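You operate a simulated robot arm through the tools that you are given. There is no shell and no other tool.

You are at the controls of a simulated two-armed robot. One attempt, no reset.

Task
Open the green knob, wipe the oil out of the orange collar and clamp the AIR motor in it.
Fine: use the yellow pad and put it back; the black ring stays in the collar; knob open and oil wiped before the motor goes in. Where these are worked on the way, their far stop is far enough and under half their travel is too little: green knob. What is to be rubbed or washed off counts as gone when no trace of it is left.

The check looks at the end state, three seconds after you hand in, the way a careful person would. Anything else that was tipped, shoved, dropped, spilled or broken makes it a failure.

Robot
Two 7-joint arms with fingered hands on one trunk that stands fixed in place. Base frame: the origin is at the foot of the trunk, x ahead of it, y to its left, z up; the work surface is at about z = 0.855. Readings come in m, degrees, newtons and seconds.
The left shoulder is at [0.021, 0.269, 1.122], the right one opposite. Payload 5 kg a hand.
The tool frame of a hand sits at the grasp point between the pads (the TCP): z along the fingers, y along the line on which they close. The tips reach 0.042 m beyond it. The gripper opens to 0.208 m. The gripper's body begins 0.119 m behind the TCP. The gripper is a hand of 4 fingers: y runs from the thumb to the fingers, the wrist lies at [0, 0, -0.317] in the tool frame, and closing takes about 1.5 s.
Orientation is told as [roll, pitch, yaw] about the base's x, y, z axes, in that order, counted from this pose: with the fingers straight down and closing along the base's y, the tool's x points along the base's -x, its y along +y and its z along -z.

Tools
- The arms move only by the tool nudge_tool. It takes "left_rows", "right_rows" or both (then of equal length, played together; a hand with none holds still); each is a list of rows, each an object of numbers (a shift or turn left out is 0, a gripper value left out holds the last): "dx", "dy", "dz": the shift along the base's x, y, z in units of 40 mm (1.0 is 40 mm); "wx", "wy", "wz": the turn, a rotation vector about the base's x, y, z in units of 8 degrees (1.0 is 8 degrees). In form: [{"dx": .., "dy": .., "dz": .., "wx": .., "wy": .., "wz": ..}, ...]. A call has 1 to 20 rows; each row shifts and turns the commanded pose from where the row before left it. "left_gripper" and "right_gripper" are, for a hand that has rows, the finger opening in cm, from 0 to 20.8, set as the call begins (left out, the last holds). A call with a number of a shift or a turn outside -1 to 1 is refused whole. Each row takes 0.2 s and may step no farther than 0.05 m and 8.6 degrees from the row before; otherwise, or with a gripper value out of range, the whole call is refused. Where a pose cannot be reached the arm comes as near as it can. A force on the tool above 40 N (or 10 N above the force at the start of the call, whichever is more), or a blocked arm, ends the call early, and 0.2 s more pass. The fingers move at their own pace (about 0.153 m/s each) and stop on an object; they squeeze with about 25 N. The grip force told is the motor's: it shows also when the fingers shut on nothing. Time passes only in rows, and 0.2 s behind the last, so rows that do not move let the fingers close. It gives the time, the measured TCP pose, the force on the tool (base axes), the opening and the grip force at its end, in the units of the frame above (readings bear some noise), with the torque about the TCP (base axes, N m) and any sound that the robot's microphone picked up.
- Cameras (640 x 400 px; columns grow to the right, rows downward): "scene" is now at [0.1616, 0.011, 1.4006]; the picture's right is [0.12, -0.99, 0.00], its down [-0.44, -0.05, -0.90] and it looks along [0.89, 0.11, -0.45] (base axes); focal length 285 px, centre (320, 200). "left" rides on the left gripper at [-0.093, 0.001, -0.146] in its tool frame; the picture's right is [-0.01, -1.00, 0.00], its down [0.84, -0.01, -0.54] and it looks along [0.54, -0.01, 0.84] (tool axes); focal length 280 px, centre (320, 200). "right" rides on the right gripper at [0.094, 0.001, -0.146] in its tool frame; the picture's right is [-0.02, 1.00, 0.00], its down [-0.84, -0.01, -0.54] and it looks along [-0.54, -0.01, 0.84] (tool axes); focal length 280 px, centre (320, 200).
- get_image(camera): a new picture of that camera. It takes no simulated time.
- slide_trunk(by): slides the trunk up (or, below 0, down) by that many m; the arms and the scene camera ride with it, the base frame stays. It gives what a move gives, with no picture.
- move_fingers(finger1, finger2, finger3, thumb_bend, hand): sets how far each is bent, from 0 (flat) to 100 (curled in); at 30 the hand is open as for a grip, at 70 the pads meet at the TCP. One left out holds its place. A second passes; each finger stops where it meets its share of the squeeze, and holds until it gets a number again. A gripper value or a shape takes the hand back. It gives what a move gives, with no picture; readings hold the bend of each and the force on the fingers (four entries, about 0 where the hand has none), thumb and palm.
- set_grasp(shape, hand): the hand has 4 fingers and takes this shape, open, in about a second: jaw (thumb against the fingers, like two jaws); tri (thumb and two fingers); tip (a fingertip pinch); poke (one finger out to press); point (the index stretched); flat (the hand flat); cup (the hand cupped); fist (a fist). The gripper value then closes the fingers along that shape, each until it touches; the sizes above hold for jaw. It gives what a move gives, with no picture.
- turn_head(pan, tilt): turns the head with the scene camera to pan (to the left, within 80 degrees either way) and tilt (down, from -29 to 69), counted from straight ahead of the robot. It gives what a move gives.
- measure_at(camera, pixels): for up to 12 pixels [column, row] of the newest picture of that camera ("zoom" is the newest enlarged one), the place [x, y, z] in the base frame of the surface seen there, good to about 0.003 m. It takes no simulated time.
- inspect(camera, box): a new picture of the part [left, top, right, bottom] of that camera's present view, enlarged. It takes no simulated time.
- job_done(): hands the job in; it is judged then, once.

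Unless the task says otherwise, let go and move clear before handing in.

The tools are called after "Request:" as a command line: name --argument value ..., lists and objects as JSON in quotes. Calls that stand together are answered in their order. nudge_tool: Moves the arms, as the interface text tells. Its arguments: {"type":"object","properties":{"left_rows":{"type":"array","items":{"type":"object","properties":{"dx":{"type":"number"},"dy":{"type":"number"},"dz":{"type":"number"},"wx":{"type":"number"},"wy":{"type":"number"},"wz":{"type":"number"}}}},"left_gripper":{"type":"number"},"right_rows":{"type":"array","items":{"type":"object","properties":{"dx":{"type":"number"},"dy":{"type":"number"},"dz":{"type":"number"},"wx":{"type":"number"},"wy":{"type":"number"},"wz":{"type":"number"}}}},"right_gripper":{"type":"number"}},"required":[]} The other tools are called the same way: slide_trunk (by) slides the trunk up or down; set_grasp (shape, hand) gives the hand a shape; move_fingers (finger1, finger2, finger3, thumb_bend, hand) moves the fingers one by one; turn_head (pan, tilt) turns the head that bears the scene camera; get_image (camera) takes a picture; measure_at (camera, pixels) gives the place of the surface under pixels of a picture; inspect (camera, box) takes an enlarged picture of a part of a camera's view; job_done () hands the job in.

At the start:

```text
time: 0.0
left_tool_pos: [0.6212, 0.2635, 1.3178]
left_orientation: [-0.1, 0.1, 2.6]
left_force: [-0.3, 0.4, -0.6]
left_ft_torque: [0.01, 0.05, -0.01]
left_gripper_width: 0.2079
left_grip_force: 0.1
left_shape: jaw
left_bend: [30.0, 30.0, 30.0, 30.0]
left_finger forces: [0.0, 0.0, 0.0, 0.0, 0.0, 0.0]
right_tool_pos: [0.6493, -0.1866, 1.2865]
right_orientation: [0.0, 0.0, 2.5]
right_force: [0.4, -0.2, 0.3]
right_ft_torque: [0.02, 0.03, 0.03]
right_gripper_width: 0.2079
right_grip_force: 0.1
right_shape: jaw
right_bend: [30.0, 30.0, 30.0, 30.0]
right_finger forces: [0.1, 0.1, 0.0, 0.0, 0.0, 0.0]
trunk travel left (down, up): [-0.5, 0.121]
head pan, tilt: [7.0, 26.4]
```

scene: 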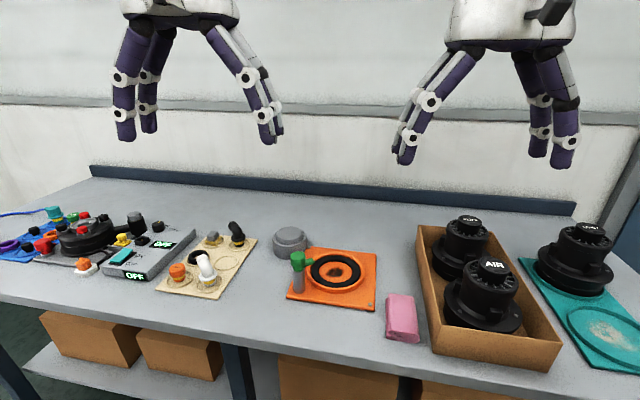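
right: 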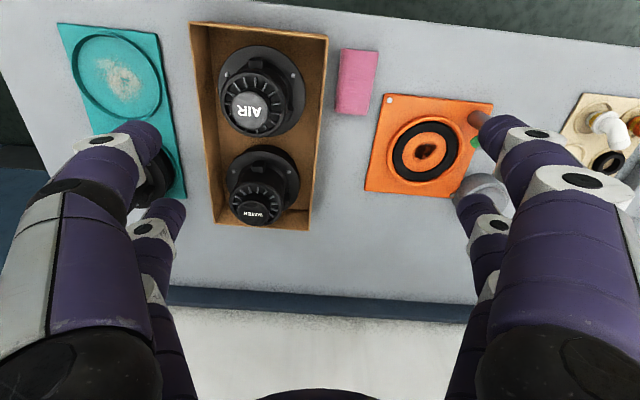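
left: 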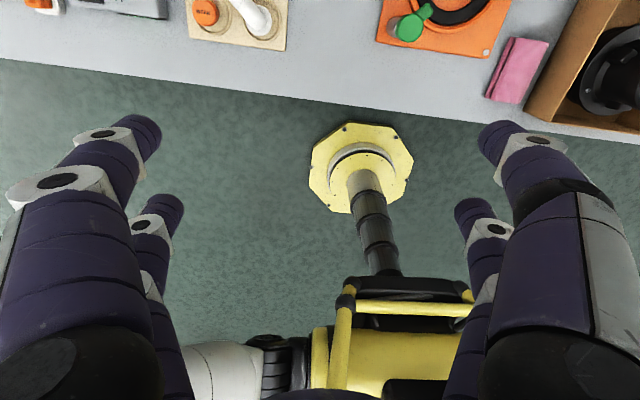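

The scene shows the orange collar board near (335,275), a pink pad at (402,318), a green knob at (298,262), and motors in a cardboard tray. I do not see a yellow pad yet, so I'll look closer and around.

Request:
inspect --camera "scene" --box '[260, 210, 440, 350]'

Request:
inspect --camera "scene" --box '[0, 180, 270, 320]'

Request:
inspect --camera "scene" --box '[400, 190, 640, 380]'

Request:
inspect --camera "right" --box '[320, 30, 640, 230]'

```text
2.86 times, centred on (350, 280) of scene
```

zoom: 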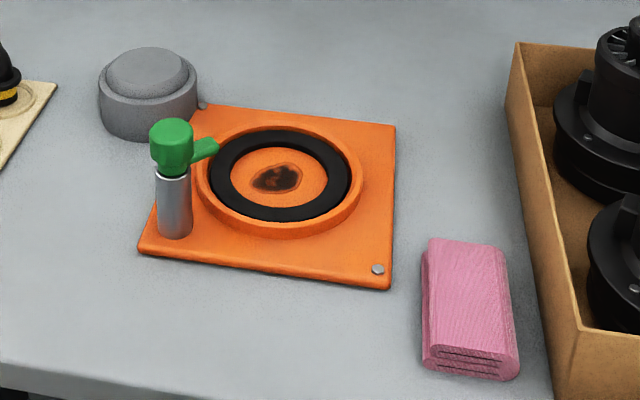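

```text
2.37 times, centred on (135, 250) of scene
```

zoom: 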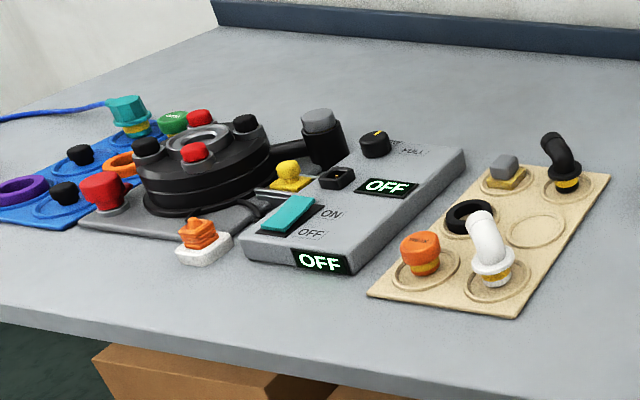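

```text
2.11 times, centred on (520, 285) of scene
```

zoom: 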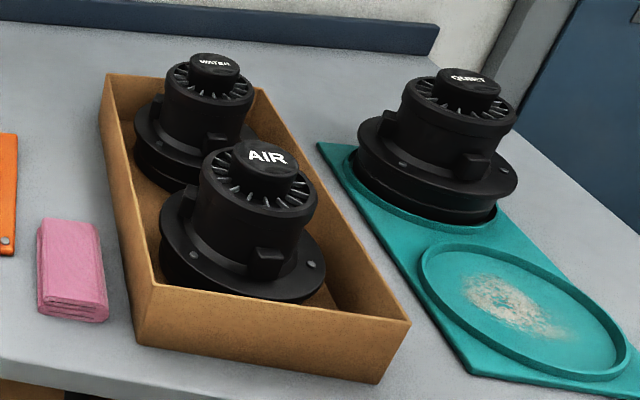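

```text
2.00 times, centred on (480, 130) of right
```

zoom: 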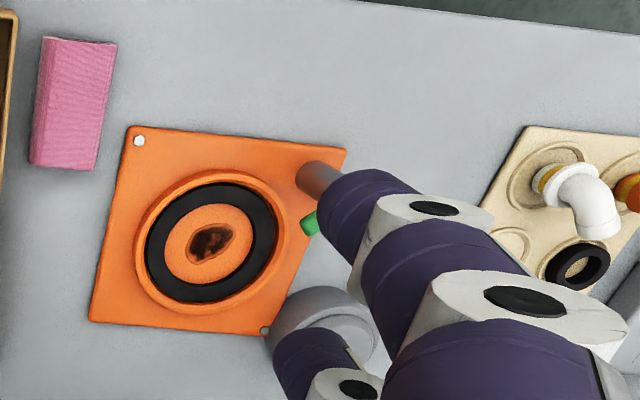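

The pad by the collar is pink, so the yellow one must be elsewhere; I'll turn the head to look around.

Request:
turn_head --pan -50 --tilt 35

Request:
get_image --camera "scene"

Request:
turn_head --pan 50 --tilt 35

Request:
get_image --camera "scene"

Request:
turn_head --pan 0 --tilt 55

Request:
get_image --camera "scene"

```text
time: 1.3
left_tool_pos: [0.6204, 0.264, 1.3182]
left_orientation: [-0.1, 0.1, 2.6]
left_force: [-0.2, -0.2, 0.3]
left_ft_torque: [-0.01, 0.04, 0.01]
left_gripper_width: 0.2079
left_grip_force: 0.0
left_shape: jaw
left_bend: [30.0, 30.0, 30.0, 30.0]
left_finger forces: [0.1, 0.0, 0.0, 0.1, 0.0, 0.0]
right_tool_pos: [0.6486, -0.187, 1.2878]
right_orientation: [0.1, -0.1, 2.5]
right_force: [0.1, 0.1, -1.1]
right_ft_torque: [0.01, -0.02, -0.01]
right_gripper_width: 0.2078
right_grip_force: 0.1
right_shape: jaw
right_bend: [30.0, 30.0, 30.0, 30.0]
right_finger forces: [0.0, 0.0, 0.0, 0.0, 0.1, 0.0]
trunk travel left (down, up): [-0.5, 0.121]
head pan, tilt: [-50.0, 35.0]
```

```text
taken
```

scene: 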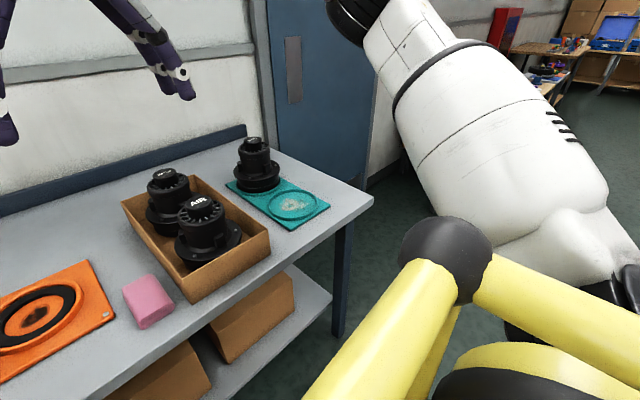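

```text
time: 3.0
left_tool_pos: [0.6208, 0.2649, 1.3181]
left_orientation: [0.0, 0.0, 2.6]
left_force: [0.2, 0.3, -0.2]
left_ft_torque: [0.0, 0.0, 0.01]
left_gripper_width: 0.2079
left_grip_force: 0.1
left_shape: jaw
left_bend: [30.0, 30.0, 30.0, 30.0]
left_finger forces: [0.0, 0.0, 0.0, 0.0, 0.0, 0.0]
right_tool_pos: [0.6492, -0.1868, 1.2875]
right_orientation: [0.0, 0.0, 2.5]
right_force: [-0.4, 0.3, 0.6]
right_ft_torque: [0.01, 0.01, 0.01]
right_gripper_width: 0.2077
right_grip_force: 0.0
right_shape: jaw
right_bend: [30.0, 30.0, 30.0, 30.0]
right_finger forces: [0.0, 0.1, 0.0, 0.1, 0.1, 0.0]
trunk travel left (down, up): [-0.5, 0.121]
head pan, tilt: [50.0, 35.0]
```

```text
taken
```

scene: 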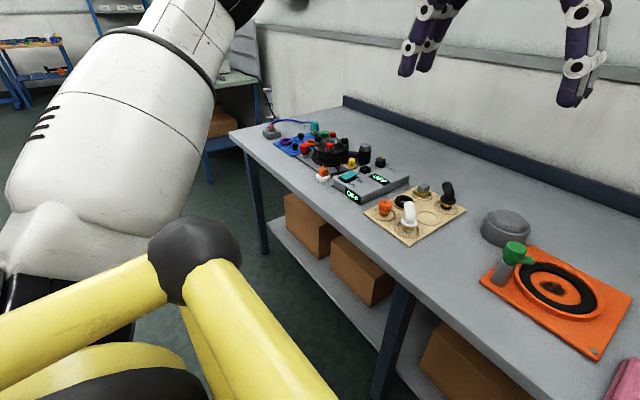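

```text
time: 4.2
left_tool_pos: [0.6223, 0.2643, 1.3168]
left_orientation: [0.0, 0.0, 2.6]
left_force: [-0.6, 0.7, -0.2]
left_ft_torque: [0.02, 0.0, -0.01]
left_gripper_width: 0.2078
left_grip_force: 0.0
left_shape: jaw
left_bend: [30.0, 30.0, 30.0, 30.0]
left_finger forces: [0.0, 0.0, 0.0, 0.0, 0.1, 0.0]
right_tool_pos: [0.6494, -0.1858, 1.2872]
right_orientation: [0.1, 0.0, 2.5]
right_force: [-0.7, 0.7, 0.2]
right_ft_torque: [0.05, 0.0, -0.04]
right_gripper_width: 0.2077
right_grip_force: 0.0
right_shape: jaw
right_bend: [30.0, 30.0, 30.0, 30.0]
right_finger forces: [0.0, 0.0, 0.1, 0.1, 0.1, 0.0]
trunk travel left (down, up): [-0.5, 0.121]
head pan, tilt: [0.0, 55.0]
```

```text
taken
```

scene: 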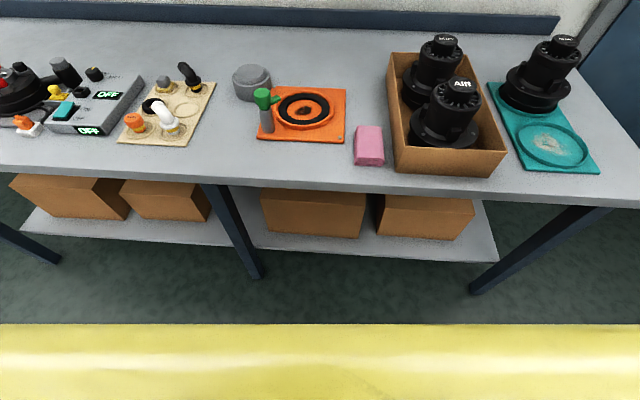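

No yellow pad is in plain sight. The grey two-tier round thing at (252,82) may be a lidded tub, so I'll inspect it and the tray interior.

Request:
inspect --camera "scene" --box '[215, 50, 365, 150]'

Request:
inspect --camera "scene" --box '[370, 20, 610, 180]'

Request:
inspect --camera "scene" --box '[0, 40, 240, 200]'

Request:
inspect --camera "right" --box '[40, 10, 360, 240]'

Request:
inspect --camera "scene" --box '[0, 160, 520, 300]'

```text
4.00 times, centred on (290, 100) of scene
```

zoom: 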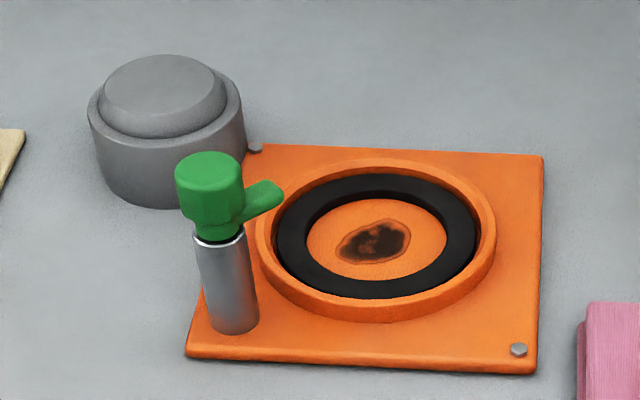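

```text
2.50 times, centred on (490, 100) of scene
```

zoom: 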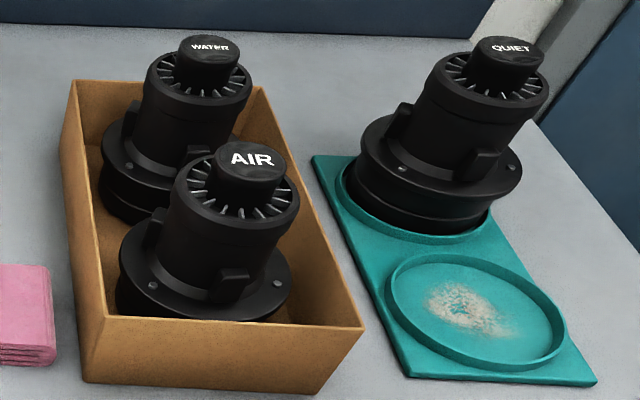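

```text
2.50 times, centred on (120, 120) of scene
```

zoom: 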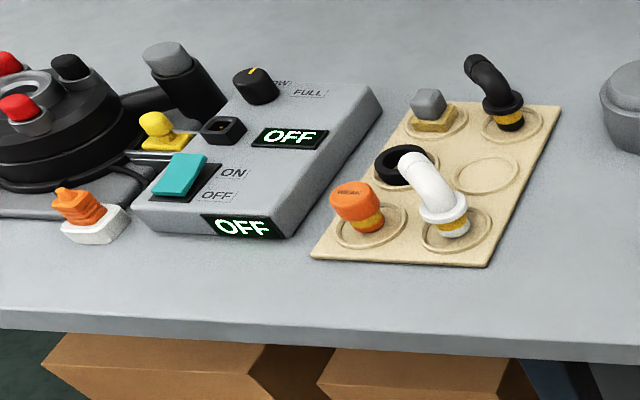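

```text
1.74 times, centred on (200, 125) of right
```

zoom: 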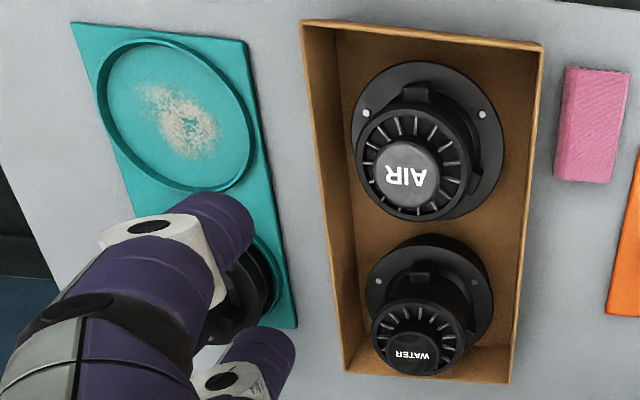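

```text
1.23 times, centred on (260, 230) of scene
```

zoom: 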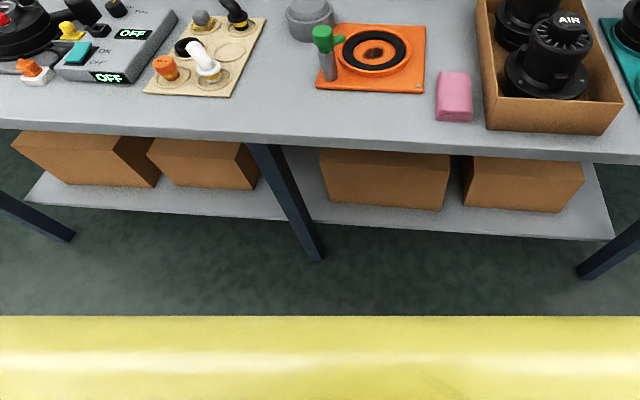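

Still no yellow pad; I'll look closely at the small yellow block at the left controls and the table's left end, and measure the grey tub.

Request:
turn_head --pan 35 --tilt 30

Request:
get_image --camera "scene"

Request:
inspect --camera "scene" --box '[150, 160, 310, 260]'

Request:
inspect --camera "scene" --box '[240, 180, 400, 280]'

Request:
inspect --camera "left" --box '[0, 0, 640, 130]'

```text
time: 5.2
left_tool_pos: [0.6209, 0.2634, 1.3169]
left_orientation: [-0.1, 0.1, 2.6]
left_force: [-0.2, 0.1, 0.5]
left_ft_torque: [0.0, 0.0, -0.03]
left_gripper_width: 0.208
left_grip_force: 0.1
left_shape: jaw
left_bend: [30.0, 30.0, 30.0, 30.0]
left_finger forces: [0.1, 0.0, 0.0, 0.0, 0.0, 0.1]
right_tool_pos: [0.6491, -0.1874, 1.2875]
right_orientation: [0.0, 0.0, 2.5]
right_force: [0.3, -0.6, -1.1]
right_ft_torque: [-0.01, 0.02, 0.03]
right_gripper_width: 0.2077
right_grip_force: 0.1
right_shape: jaw
right_bend: [30.0, 30.0, 30.0, 30.0]
right_finger forces: [0.1, 0.1, 0.0, 0.0, 0.0, 0.0]
trunk travel left (down, up): [-0.5, 0.121]
head pan, tilt: [35.0, 30.0]
```

```text
taken
```

scene: 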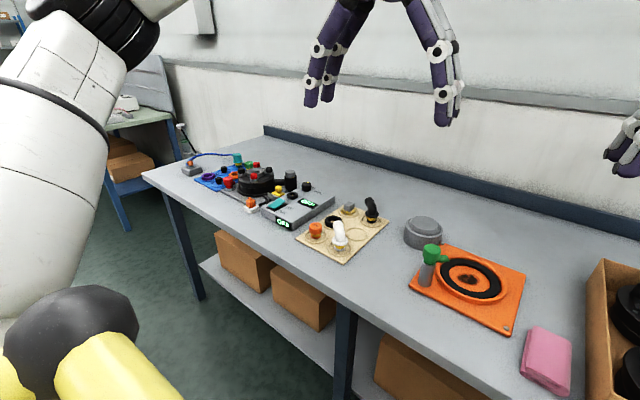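

```text
4.00 times, centred on (230, 210) of scene
```

zoom: 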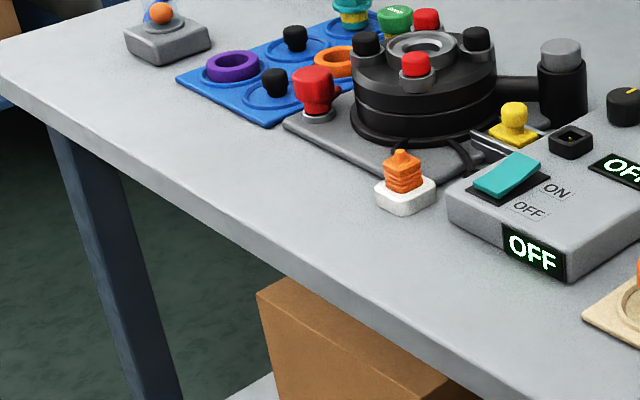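

```text
4.00 times, centred on (320, 230) of scene
```

zoom: 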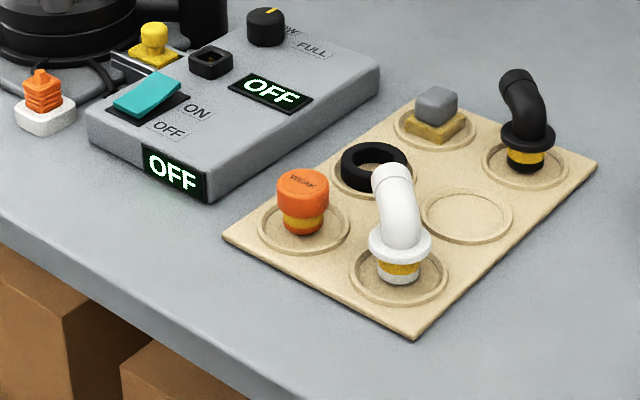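

```text
1.00 times, centred on (320, 65) of left (not enlarged: the box is as wide or as high as the picture)
```

zoom: 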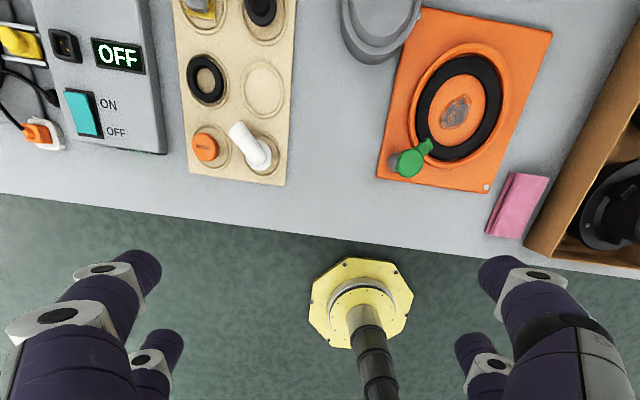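

A grey block on a yellow slab sits in a tan-board seat (zoom (435,115)); that may be the yellow pad with a grey grip. I'll measure the key features and then take a closer look.

Request:
turn_head --pan 15 --tilt 40

Request:
get_image --camera "scene"

```text
time: 6.0
left_tool_pos: [0.6215, 0.2644, 1.3184]
left_orientation: [0.0, 0.0, 2.5]
left_force: [0.5, 0.0, -0.8]
left_ft_torque: [0.0, -0.01, 0.01]
left_gripper_width: 0.2081
left_grip_force: 0.0
left_shape: jaw
left_bend: [30.0, 30.0, 30.0, 30.0]
left_finger forces: [0.0, 0.0, 0.0, 0.0, 0.1, 0.0]
right_tool_pos: [0.6494, -0.1864, 1.2873]
right_orientation: [0.0, 0.0, 2.5]
right_force: [0.3, 0.2, 0.3]
right_ft_torque: [0.0, 0.02, -0.01]
right_gripper_width: 0.2075
right_grip_force: 0.2
right_shape: jaw
right_bend: [30.0, 30.0, 30.0, 30.0]
right_finger forces: [0.1, 0.1, 0.0, 0.1, 0.0, 0.1]
trunk travel left (down, up): [-0.5, 0.121]
head pan, tilt: [15.0, 40.0]
```

```text
taken
```

scene: 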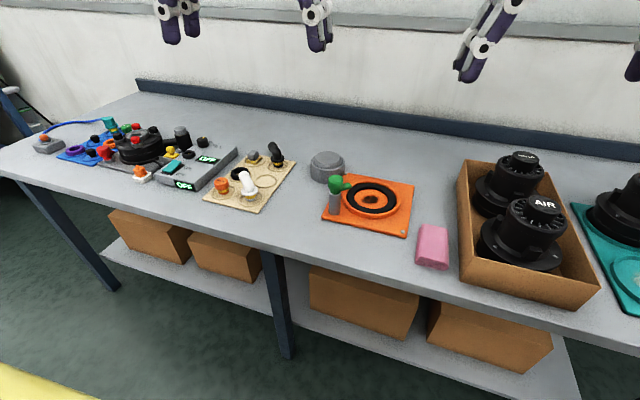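

Request:
inspect --camera "scene" --box '[190, 130, 310, 210]'

Request:
measure_at --camera "zoom" --pixels '[[338, 120], [345, 150], [320, 150], [470, 100], [300, 200], [440, 220], [160, 300], [570, 200], [200, 380], [560, 150], [345, 165], [370, 255]]'

Request:
measure_at --camera "scene" --pixels '[[325, 160], [326, 152], [337, 184], [348, 183], [334, 205], [372, 198], [372, 182], [432, 245], [323, 217], [411, 185], [543, 206], [405, 238]]'

```text
5.00 times, centred on (250, 170) of scene
```

zoom: 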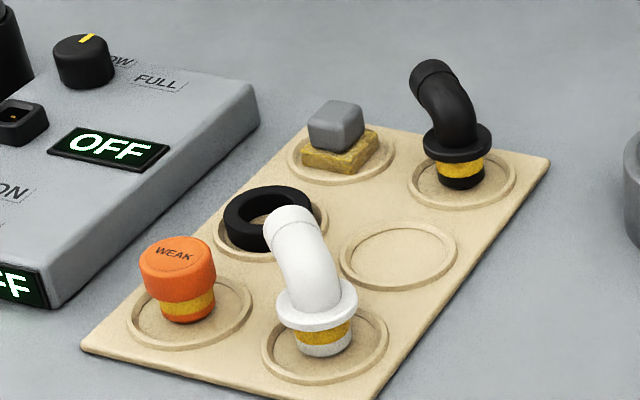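

```text
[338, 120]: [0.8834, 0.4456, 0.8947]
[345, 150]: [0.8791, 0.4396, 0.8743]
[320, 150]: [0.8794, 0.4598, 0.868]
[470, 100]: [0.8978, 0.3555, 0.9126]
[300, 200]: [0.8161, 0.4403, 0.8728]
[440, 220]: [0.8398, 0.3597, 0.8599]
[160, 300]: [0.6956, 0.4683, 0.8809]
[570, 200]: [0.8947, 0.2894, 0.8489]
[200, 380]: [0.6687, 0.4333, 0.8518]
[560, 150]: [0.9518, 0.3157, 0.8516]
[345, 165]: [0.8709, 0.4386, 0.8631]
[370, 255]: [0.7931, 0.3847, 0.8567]
```

```text
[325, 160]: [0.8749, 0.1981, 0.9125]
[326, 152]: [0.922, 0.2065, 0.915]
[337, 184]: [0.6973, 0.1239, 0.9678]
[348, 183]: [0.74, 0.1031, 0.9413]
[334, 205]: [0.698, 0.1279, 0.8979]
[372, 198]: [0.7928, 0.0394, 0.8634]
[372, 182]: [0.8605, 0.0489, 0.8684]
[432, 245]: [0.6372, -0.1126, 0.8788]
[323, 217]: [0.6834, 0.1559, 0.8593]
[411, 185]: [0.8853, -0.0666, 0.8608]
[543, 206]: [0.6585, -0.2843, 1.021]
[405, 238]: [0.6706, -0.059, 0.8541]
```

The yellow slab with the grey grip at zoom (340,140) on the tan board is the yellow pad. Now I measure the collar, knob and motor in the right camera's view.

Request:
inspect --camera "right" --box '[360, 80, 520, 210]'

Request:
measure_at --camera "zoom" --pixels '[[250, 125], [250, 165], [250, 285], [375, 210], [385, 230], [130, 215], [155, 215], [255, 335], [255, 355], [255, 90], [110, 70], [430, 345]]'

Request:
inspect --camera "right" --box '[180, 20, 340, 140]'

Request:
measure_at --camera "zoom" --pixels '[[300, 330], [170, 260], [500, 280], [160, 180], [480, 190], [300, 120], [60, 60], [600, 80], [300, 15], [60, 300], [470, 340], [350, 440]]'

```text
3.08 times, centred on (440, 145) of right
```

zoom: 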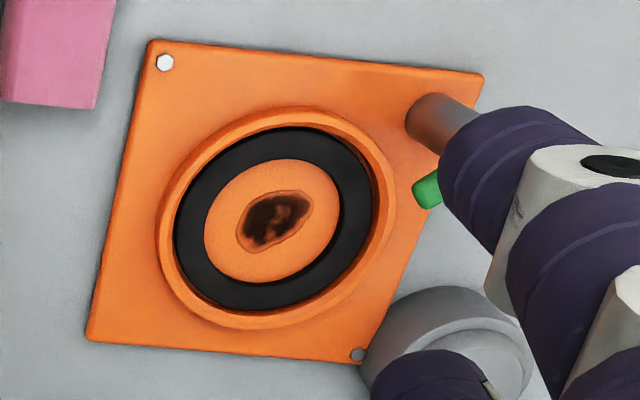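

```text
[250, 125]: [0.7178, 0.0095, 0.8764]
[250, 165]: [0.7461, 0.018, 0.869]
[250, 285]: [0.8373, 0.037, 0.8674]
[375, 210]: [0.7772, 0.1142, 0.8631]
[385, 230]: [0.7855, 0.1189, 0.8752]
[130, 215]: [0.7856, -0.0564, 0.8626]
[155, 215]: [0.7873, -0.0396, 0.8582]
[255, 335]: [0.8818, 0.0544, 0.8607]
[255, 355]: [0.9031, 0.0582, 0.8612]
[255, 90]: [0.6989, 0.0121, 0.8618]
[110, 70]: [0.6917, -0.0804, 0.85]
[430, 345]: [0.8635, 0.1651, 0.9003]
```

```text
3.33 times, centred on (260, 80) of right
```

zoom: 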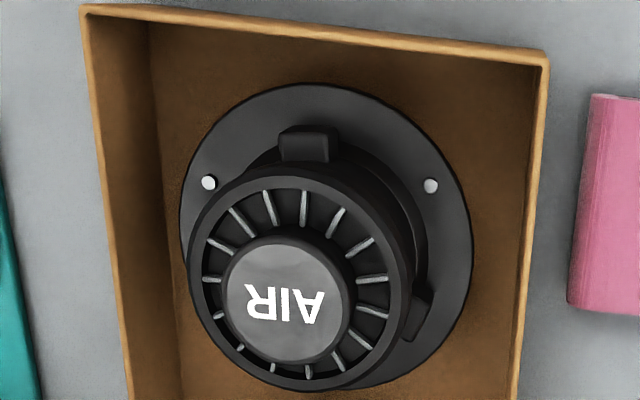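

```text
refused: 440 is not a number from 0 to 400
```

Request:
measure_at --camera "zoom" --pixels '[[300, 330], [195, 280], [413, 280], [190, 180], [462, 190], [330, 95], [90, 60], [540, 80], [300, 22], [60, 300], [470, 300], [310, 145]]'

Request:
inspect --camera "scene" --box '[440, 140, 640, 320]'

Request:
inspect --camera "scene" --box '[300, 140, 430, 250]'

Request:
measure_at --camera "zoom" --pixels '[[192, 188], [175, 215], [205, 215], [238, 208], [225, 215], [190, 260], [170, 275], [190, 300], [160, 320], [430, 315], [240, 245], [190, 220]]'

```text
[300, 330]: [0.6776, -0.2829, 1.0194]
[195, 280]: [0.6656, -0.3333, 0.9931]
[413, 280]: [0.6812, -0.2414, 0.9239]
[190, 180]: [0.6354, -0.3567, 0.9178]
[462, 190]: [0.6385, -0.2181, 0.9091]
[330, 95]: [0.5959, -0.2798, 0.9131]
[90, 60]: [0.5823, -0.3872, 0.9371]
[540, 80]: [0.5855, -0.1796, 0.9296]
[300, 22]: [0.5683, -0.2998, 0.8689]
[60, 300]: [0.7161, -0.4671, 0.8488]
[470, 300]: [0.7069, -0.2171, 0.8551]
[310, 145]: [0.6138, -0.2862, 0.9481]
```

```text
2.22 times, centred on (540, 230) of scene
```

zoom: 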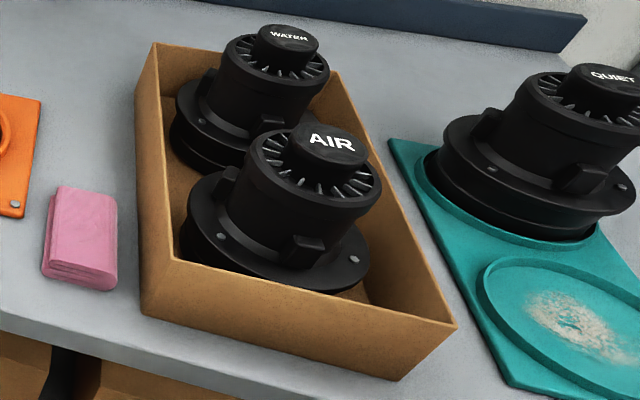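

```text
3.64 times, centred on (365, 195) of scene
```

zoom: 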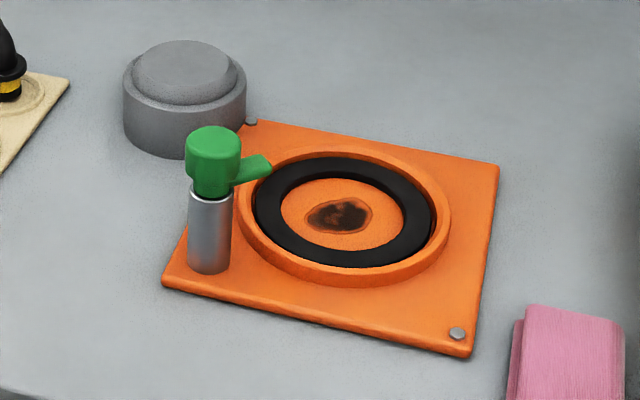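

```text
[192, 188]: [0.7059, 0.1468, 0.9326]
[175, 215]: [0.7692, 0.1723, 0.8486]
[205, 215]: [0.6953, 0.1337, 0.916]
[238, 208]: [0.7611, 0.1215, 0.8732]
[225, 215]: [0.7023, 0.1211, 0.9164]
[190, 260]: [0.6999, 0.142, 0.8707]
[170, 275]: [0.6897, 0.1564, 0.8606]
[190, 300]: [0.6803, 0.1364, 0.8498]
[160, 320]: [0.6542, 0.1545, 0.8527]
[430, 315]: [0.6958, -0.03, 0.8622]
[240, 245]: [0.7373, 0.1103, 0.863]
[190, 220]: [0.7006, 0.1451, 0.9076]
```

I have approximate places: collar centre ≈(0.795,0.033), knob post ≈(0.70,0.137), AIR motor ≈(0.665,-0.285). I'll move the left hand above so its camera views the knob and collar.

Request:
nudge_tool --left_rows '[{"dx": 0.85, "dy": -0.45, "dz": -0.3}, {"dx": 0.85, "dy": -0.45, "dz": -0.3}, {"dx": 0.85, "dy": -0.45, "dz": -0.3}, {"dx": 0.85, "dy": -0.45, "dz": -0.3}, {"dx": 0.85, "dy": -0.45, "dz": -0.3}, {"dx": 0.85, "dy": -0.45, "dz": -0.3}, {"dx": 0.75, "dy": -0.45, "dz": -0.3}]'

Request:
get_image --camera "left"

```text
time: 7.6
left_tool_pos: [0.8569, 0.1365, 1.2309]
left_orientation: [0.0, 0.2, 2.5]
left_force: [0.2, 0.2, -0.5]
left_ft_torque: [0.05, 0.15, 0.0]
left_gripper_width: 0.2079
left_grip_force: 0.1
left_shape: jaw
left_bend: [30.0, 30.0, 30.0, 30.0]
left_finger forces: [0.0, 0.1, 0.0, 0.0, 0.0, 0.0]
right_tool_pos: [0.6508, -0.1888, 1.2861]
right_orientation: [0.1, 0.0, 2.4]
right_force: [0.8, -1.6, -1.3]
right_ft_torque: [0.23, 0.14, 0.0]
right_gripper_width: 0.2078
right_grip_force: 0.1
right_shape: jaw
right_bend: [30.0, 30.0, 30.0, 30.0]
right_finger forces: [0.0, 0.0, 0.0, 0.0, 0.0, 0.1]
trunk travel left (down, up): [-0.5, 0.121]
head pan, tilt: [15.0, 40.0]
```

```text
taken
```

left: 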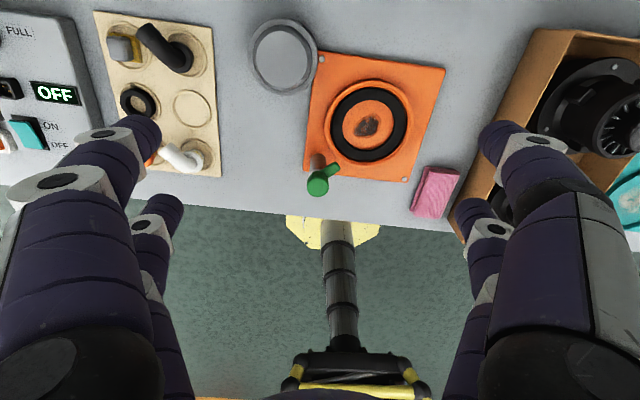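

Request:
inspect --camera "left" --box '[290, 45, 450, 205]'

Request:
measure_at --camera "zoom" --pixels '[[130, 360], [175, 305], [105, 280], [300, 85], [300, 100], [230, 130], [395, 185], [210, 180], [310, 310], [215, 230], [310, 220], [300, 125]]'

Request:
inspect --camera "left" --box '[90, 10, 230, 180]'

Request:
measure_at --camera "zoom" --pixels '[[130, 70], [170, 110], [150, 85], [165, 75], [155, 60], [140, 115], [100, 90], [190, 95], [150, 120], [60, 60], [210, 150], [245, 115]]'

```text
2.50 times, centred on (370, 125) of left
```

zoom: 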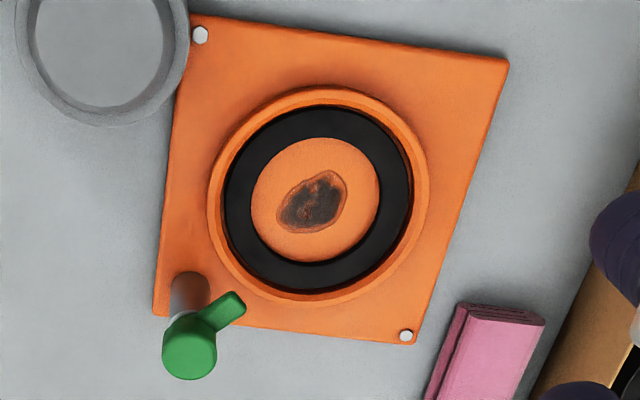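

```text
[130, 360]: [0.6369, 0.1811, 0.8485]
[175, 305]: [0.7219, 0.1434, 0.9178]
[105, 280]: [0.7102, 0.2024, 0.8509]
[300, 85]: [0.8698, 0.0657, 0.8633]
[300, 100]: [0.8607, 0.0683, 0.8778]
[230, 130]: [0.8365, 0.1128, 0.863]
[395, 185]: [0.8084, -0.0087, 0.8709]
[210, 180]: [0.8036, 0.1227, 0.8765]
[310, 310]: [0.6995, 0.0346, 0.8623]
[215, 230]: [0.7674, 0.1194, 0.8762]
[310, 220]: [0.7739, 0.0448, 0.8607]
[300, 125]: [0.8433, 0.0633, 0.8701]
```

```text
2.35 times, centred on (160, 95) of left
```

zoom: 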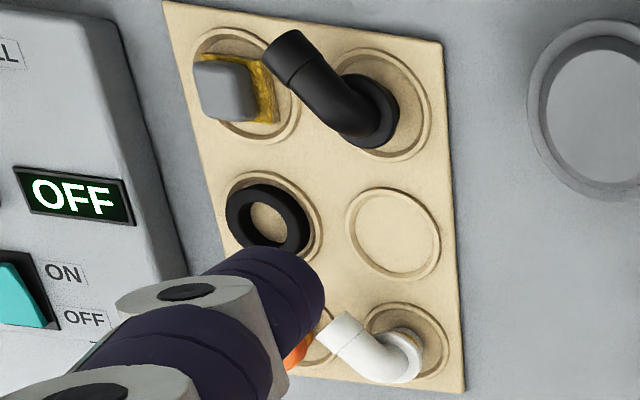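

```text
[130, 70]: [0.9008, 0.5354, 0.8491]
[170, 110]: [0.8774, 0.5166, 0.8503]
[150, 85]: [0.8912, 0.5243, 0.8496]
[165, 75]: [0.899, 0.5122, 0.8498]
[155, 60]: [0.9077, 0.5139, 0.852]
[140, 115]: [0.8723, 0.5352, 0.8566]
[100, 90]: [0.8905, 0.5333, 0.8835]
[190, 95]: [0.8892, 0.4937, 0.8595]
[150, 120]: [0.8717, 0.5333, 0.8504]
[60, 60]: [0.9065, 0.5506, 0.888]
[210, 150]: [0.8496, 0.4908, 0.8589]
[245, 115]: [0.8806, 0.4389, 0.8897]
```

Request:
inspect --camera "left" --box '[290, 130, 370, 210]'

Request:
measure_at --camera "zoom" --pixels '[[140, 250], [160, 300], [225, 290], [190, 310], [185, 240], [260, 185], [300, 160], [310, 180], [280, 205], [140, 150], [190, 290], [220, 230]]'

Request:
inspect --camera "left" --box '[310, 60, 430, 180]'

Request:
measure_at --camera "zoom" --pixels '[[110, 200], [355, 160], [235, 60], [230, 300], [190, 165], [240, 225], [130, 230], [165, 170], [290, 190], [250, 130], [210, 220], [230, 265]]'

```text
5.00 times, centred on (330, 170) of left
```

zoom: 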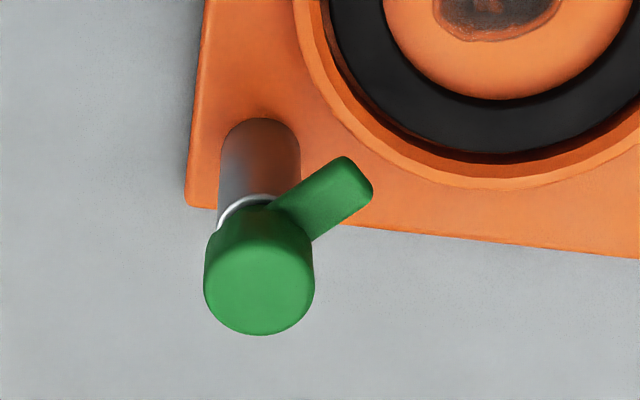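

```text
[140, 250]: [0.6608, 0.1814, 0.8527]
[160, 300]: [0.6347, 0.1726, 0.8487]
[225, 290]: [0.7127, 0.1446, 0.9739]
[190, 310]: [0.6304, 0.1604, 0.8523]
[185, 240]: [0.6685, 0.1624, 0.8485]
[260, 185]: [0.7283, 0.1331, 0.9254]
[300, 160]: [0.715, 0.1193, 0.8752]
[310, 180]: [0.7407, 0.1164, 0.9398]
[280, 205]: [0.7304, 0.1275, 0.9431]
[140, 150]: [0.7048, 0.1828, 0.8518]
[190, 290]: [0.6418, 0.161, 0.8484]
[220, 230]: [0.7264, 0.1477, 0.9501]
```

```text
3.33 times, centred on (370, 120) of left
```

zoom: 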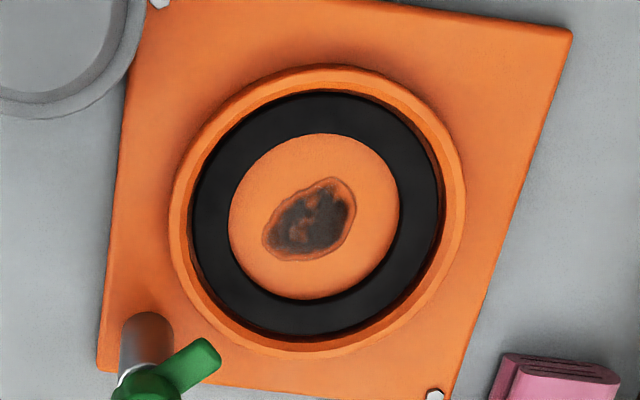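

```text
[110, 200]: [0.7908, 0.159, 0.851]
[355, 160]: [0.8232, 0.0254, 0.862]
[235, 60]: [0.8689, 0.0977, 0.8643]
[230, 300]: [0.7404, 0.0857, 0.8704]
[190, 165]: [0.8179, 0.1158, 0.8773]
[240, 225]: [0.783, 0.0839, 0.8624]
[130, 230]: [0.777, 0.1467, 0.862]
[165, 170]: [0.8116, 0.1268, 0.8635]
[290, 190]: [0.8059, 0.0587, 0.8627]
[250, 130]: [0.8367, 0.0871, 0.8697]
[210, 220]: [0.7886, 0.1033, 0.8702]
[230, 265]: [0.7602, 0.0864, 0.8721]
```

Collar centre ≈(0.791,0.0455), ring hole radius ≈0.043, oil centred ≈(0.788,0.050); knob barrel axis ≈(0.712,0.136), top z 0.974, arm at 45° towards the collar. I'll position the left hand above the knob, closing axis perpendicular to the arm.

Request:
nudge_tool --left_rows '[{"dx": -0.6, "dz": -0.3, "wz": -0.99}, {"dx": -0.6, "dz": -0.3, "wz": -0.99}, {"dx": -0.6, "dz": -0.3, "wz": -0.99}, {"dx": -0.6, "dz": -0.3, "wz": -0.99}, {"dx": -0.6, "dz": -0.3, "wz": -0.99}, {"dx": -0.6, "dz": -0.3, "wz": -0.99}, {}]' --left_gripper 9

Request:
get_image --camera "left"

Request:
get_image --camera "scene"

```text
time: 9.2
left_tool_pos: [0.7126, 0.1404, 1.1614]
left_orientation: [0.0, 0.0, -45.0]
left_force: [-0.6, -0.5, -1.1]
left_ft_torque: [-0.02, 0.03, 0.0]
left_gripper_width: 0.0908
left_grip_force: 0.1
left_shape: jaw
left_bend: [73.0, 73.0, 73.0, 70.0]
left_finger forces: [0.1, 0.1, 0.0, 0.1, 0.0, 0.0]
right_tool_pos: [0.6479, -0.1868, 1.286]
right_orientation: [0.0, 0.0, 2.6]
right_force: [1.1, -1.0, 0.2]
right_ft_torque: [0.02, 0.03, 0.01]
right_gripper_width: 0.2079
right_grip_force: 0.1
right_shape: jaw
right_bend: [30.0, 30.0, 30.0, 30.0]
right_finger forces: [0.1, 0.0, 0.0, 0.0, 0.0, 0.0]
trunk travel left (down, up): [-0.5, 0.121]
head pan, tilt: [15.0, 40.0]
```

```text
taken
```

left: 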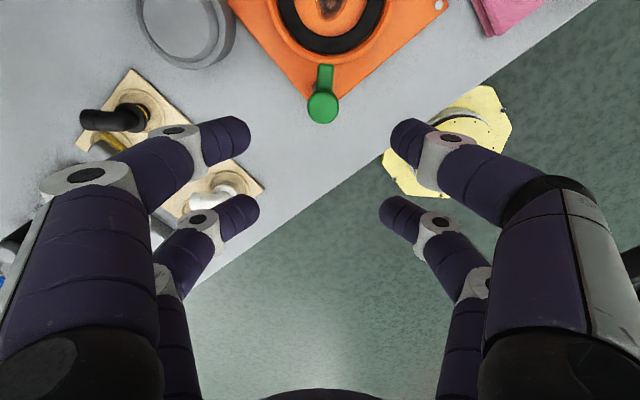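

```text
taken
```

scene: 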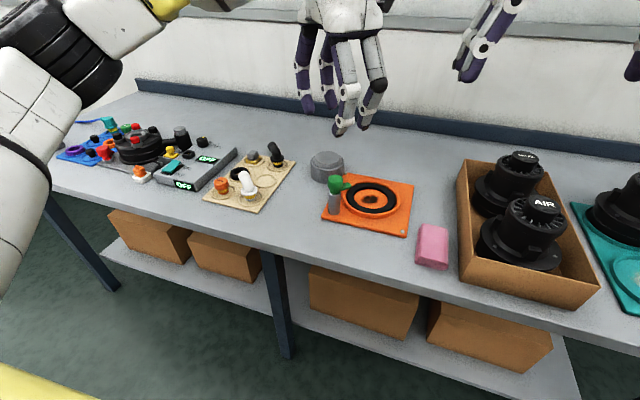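

The picture shows two finger pairs spread along the tool x; I need their spacing to know whether the small knob would slip between. I'll measure the fingertips.

Request:
inspect --camera "scene" --box '[270, 20, 420, 150]'

Request:
measure_at --camera "left" --pixels '[[235, 130], [240, 208], [405, 132], [393, 210], [215, 140], [225, 220], [425, 140], [410, 225], [323, 105], [325, 72]]'

```text
3.08 times, centred on (345, 85) of scene
```

zoom: 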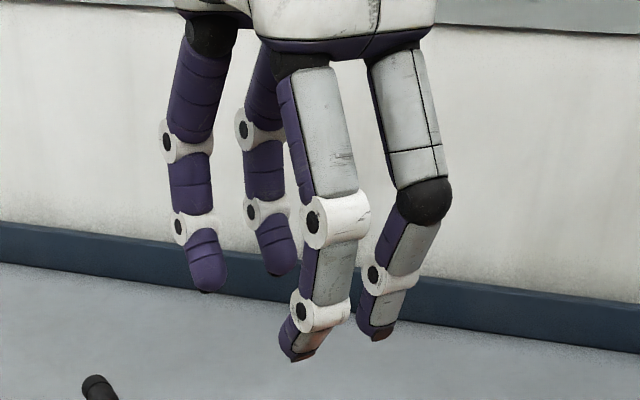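

```text
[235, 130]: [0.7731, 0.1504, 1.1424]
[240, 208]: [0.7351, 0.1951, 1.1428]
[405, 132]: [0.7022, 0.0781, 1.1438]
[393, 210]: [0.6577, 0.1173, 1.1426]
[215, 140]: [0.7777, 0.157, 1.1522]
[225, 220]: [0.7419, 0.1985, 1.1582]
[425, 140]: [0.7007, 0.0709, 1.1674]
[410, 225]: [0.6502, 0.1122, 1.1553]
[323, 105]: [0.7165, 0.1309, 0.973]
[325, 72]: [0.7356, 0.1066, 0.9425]
```

Finger pairs sit 0.06 m apart, so jaw would miss the 35 mm barrel. I'll try the tip shape and look.

Request:
set_grasp --hand "left" --shape "tip"

Request:
get_image --camera "left"

Request:
inspect --camera "scene" --box '[270, 20, 420, 150]'

```text
time: 10.1
left_tool_pos: [0.7121, 0.1387, 1.1615]
left_orientation: [0.0, 0.0, -44.9]
left_force: [0.0, 0.8, -0.1]
left_ft_torque: [0.01, 0.0, -0.01]
left_gripper_width: 0.2078
left_grip_force: 0.0
left_shape: tip
left_bend: [30.0, 30.0, 30.0, 30.0]
left_finger forces: [0.1, 0.0, 0.0, 0.0, 0.0, 0.0]
right_tool_pos: [0.6485, -0.1856, 1.2863]
right_orientation: [0.1, 0.1, 2.4]
right_force: [0.1, 0.0, 0.1]
right_ft_torque: [0.02, 0.03, 0.0]
right_gripper_width: 0.2077
right_grip_force: 0.0
right_shape: jaw
right_bend: [30.0, 30.0, 30.0, 30.0]
right_finger forces: [0.0, 0.0, 0.0, 0.1, 0.0, 0.0]
trunk travel left (down, up): [-0.5, 0.121]
head pan, tilt: [15.0, 40.0]
```

```text
taken
```

left: 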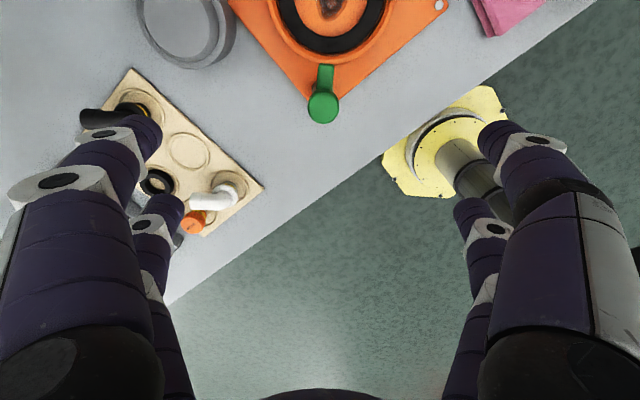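

```text
3.08 times, centred on (345, 85) of scene
```

zoom: 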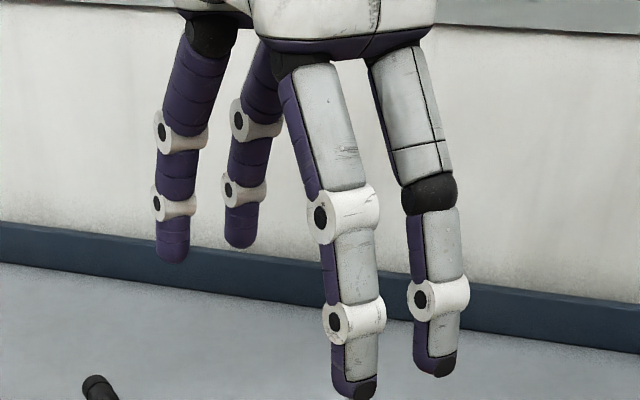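

Request:
nudge_tool --left_rows '[{}, {}, {}, {}, {}]' --left_gripper 5

Request:
get_image --camera "left"

Request:
inspect --camera "scene" --box '[270, 20, 420, 150]'

```text
time: 11.3
left_tool_pos: [0.7112, 0.1395, 1.1602]
left_orientation: [0.0, 0.0, -44.9]
left_force: [-0.4, -0.3, -0.8]
left_ft_torque: [-0.01, -0.03, -0.01]
left_gripper_width: 0.0506
left_grip_force: 0.0
left_shape: tip
left_bend: [73.0, 73.0, 73.0, 70.0]
left_finger forces: [0.0, 0.1, 0.0, 0.0, 0.0, 0.1]
right_tool_pos: [0.6489, -0.1858, 1.2865]
right_orientation: [0.0, 0.1, 2.5]
right_force: [0.0, 0.6, -0.4]
right_ft_torque: [-0.02, 0.04, -0.01]
right_gripper_width: 0.2079
right_grip_force: 0.0
right_shape: jaw
right_bend: [30.0, 30.0, 30.0, 30.0]
right_finger forces: [0.1, 0.0, 0.0, 0.1, 0.0, 0.1]
trunk travel left (down, up): [-0.5, 0.121]
head pan, tilt: [15.0, 40.0]
```

```text
taken
```

left: 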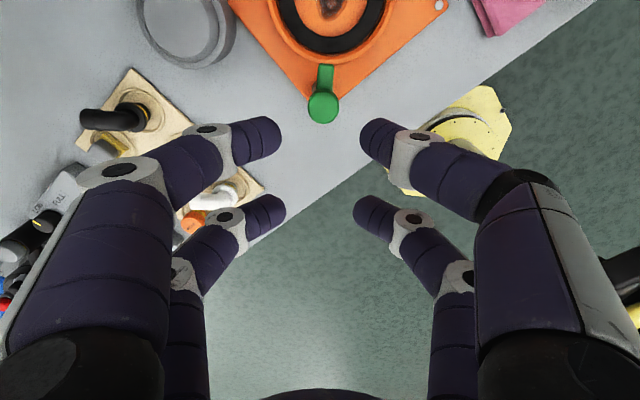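

```text
3.08 times, centred on (345, 85) of scene
```

zoom: 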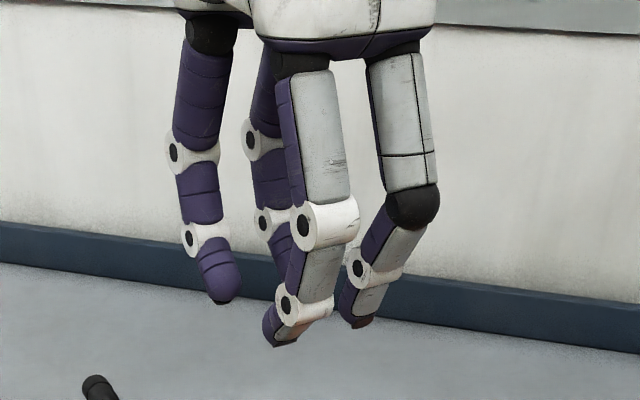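

Request:
set_grasp --hand "left" --shape "tri"

Request:
nudge_tool --left_rows '[{}, {}, {}, {}, {}]' --left_gripper 5

Request:
get_image --camera "left"

Request:
measure_at --camera "left" --pixels '[[235, 130], [270, 130], [270, 208], [370, 132], [365, 210]]'

Request:
inspect --camera "scene" --box '[270, 20, 420, 150]'

```text
time: 12.2
left_tool_pos: [0.7114, 0.14, 1.1607]
left_orientation: [0.1, 0.0, -44.9]
left_force: [-0.1, 0.2, -0.2]
left_ft_torque: [-0.01, -0.03, 0.0]
left_gripper_width: 0.208
left_grip_force: 0.1
left_shape: tri
left_bend: [30.0, 30.0, 30.0, 30.0]
left_finger forces: [0.1, 0.0, 0.1, 0.0, 0.0, 0.0]
right_tool_pos: [0.649, -0.1874, 1.2871]
right_orientation: [0.0, 0.0, 2.4]
right_force: [-1.0, 0.8, -0.3]
right_ft_torque: [-0.02, 0.01, -0.03]
right_gripper_width: 0.2078
right_grip_force: 0.0
right_shape: jaw
right_bend: [30.0, 30.0, 30.0, 30.0]
right_finger forces: [0.0, 0.0, 0.0, 0.0, 0.0, 0.1]
trunk travel left (down, up): [-0.5, 0.121]
head pan, tilt: [15.0, 40.0]
```

```text
time: 13.4
left_tool_pos: [0.712, 0.1393, 1.1621]
left_orientation: [0.0, 0.0, -44.9]
left_force: [0.2, 0.8, 0.4]
left_ft_torque: [0.0, 0.0, 0.02]
left_gripper_width: 0.0504
left_grip_force: 0.0
left_shape: tri
left_bend: [73.0, 73.0, 73.0, 70.0]
left_finger forces: [0.1, 0.0, 0.0, 0.0, 0.1, 0.1]
right_tool_pos: [0.6492, -0.1862, 1.2871]
right_orientation: [0.0, 0.1, 2.6]
right_force: [1.0, -0.6, 1.2]
right_ft_torque: [0.01, 0.02, -0.02]
right_gripper_width: 0.2079
right_grip_force: 0.1
right_shape: jaw
right_bend: [30.0, 30.0, 30.0, 30.0]
right_finger forces: [0.0, 0.0, 0.1, 0.0, 0.1, 0.0]
trunk travel left (down, up): [-0.5, 0.121]
head pan, tilt: [15.0, 40.0]
```

```text
taken
```

left: 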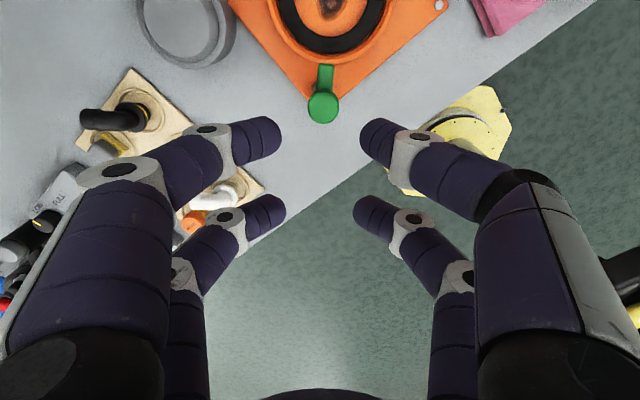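

```text
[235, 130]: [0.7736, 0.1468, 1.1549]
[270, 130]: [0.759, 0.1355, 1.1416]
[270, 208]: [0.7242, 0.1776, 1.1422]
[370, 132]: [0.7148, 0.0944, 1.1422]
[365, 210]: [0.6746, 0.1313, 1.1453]
```

```text
3.08 times, centred on (345, 85) of scene
```

zoom: 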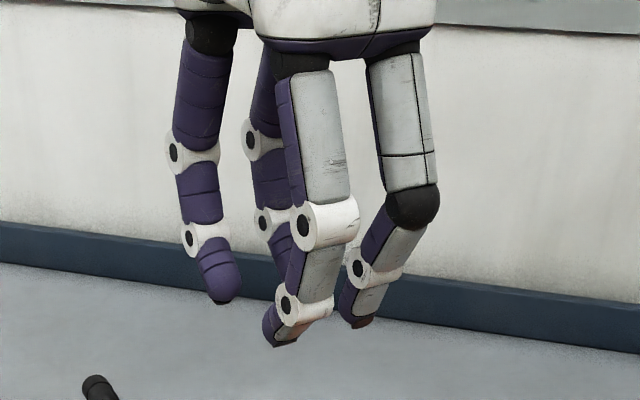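

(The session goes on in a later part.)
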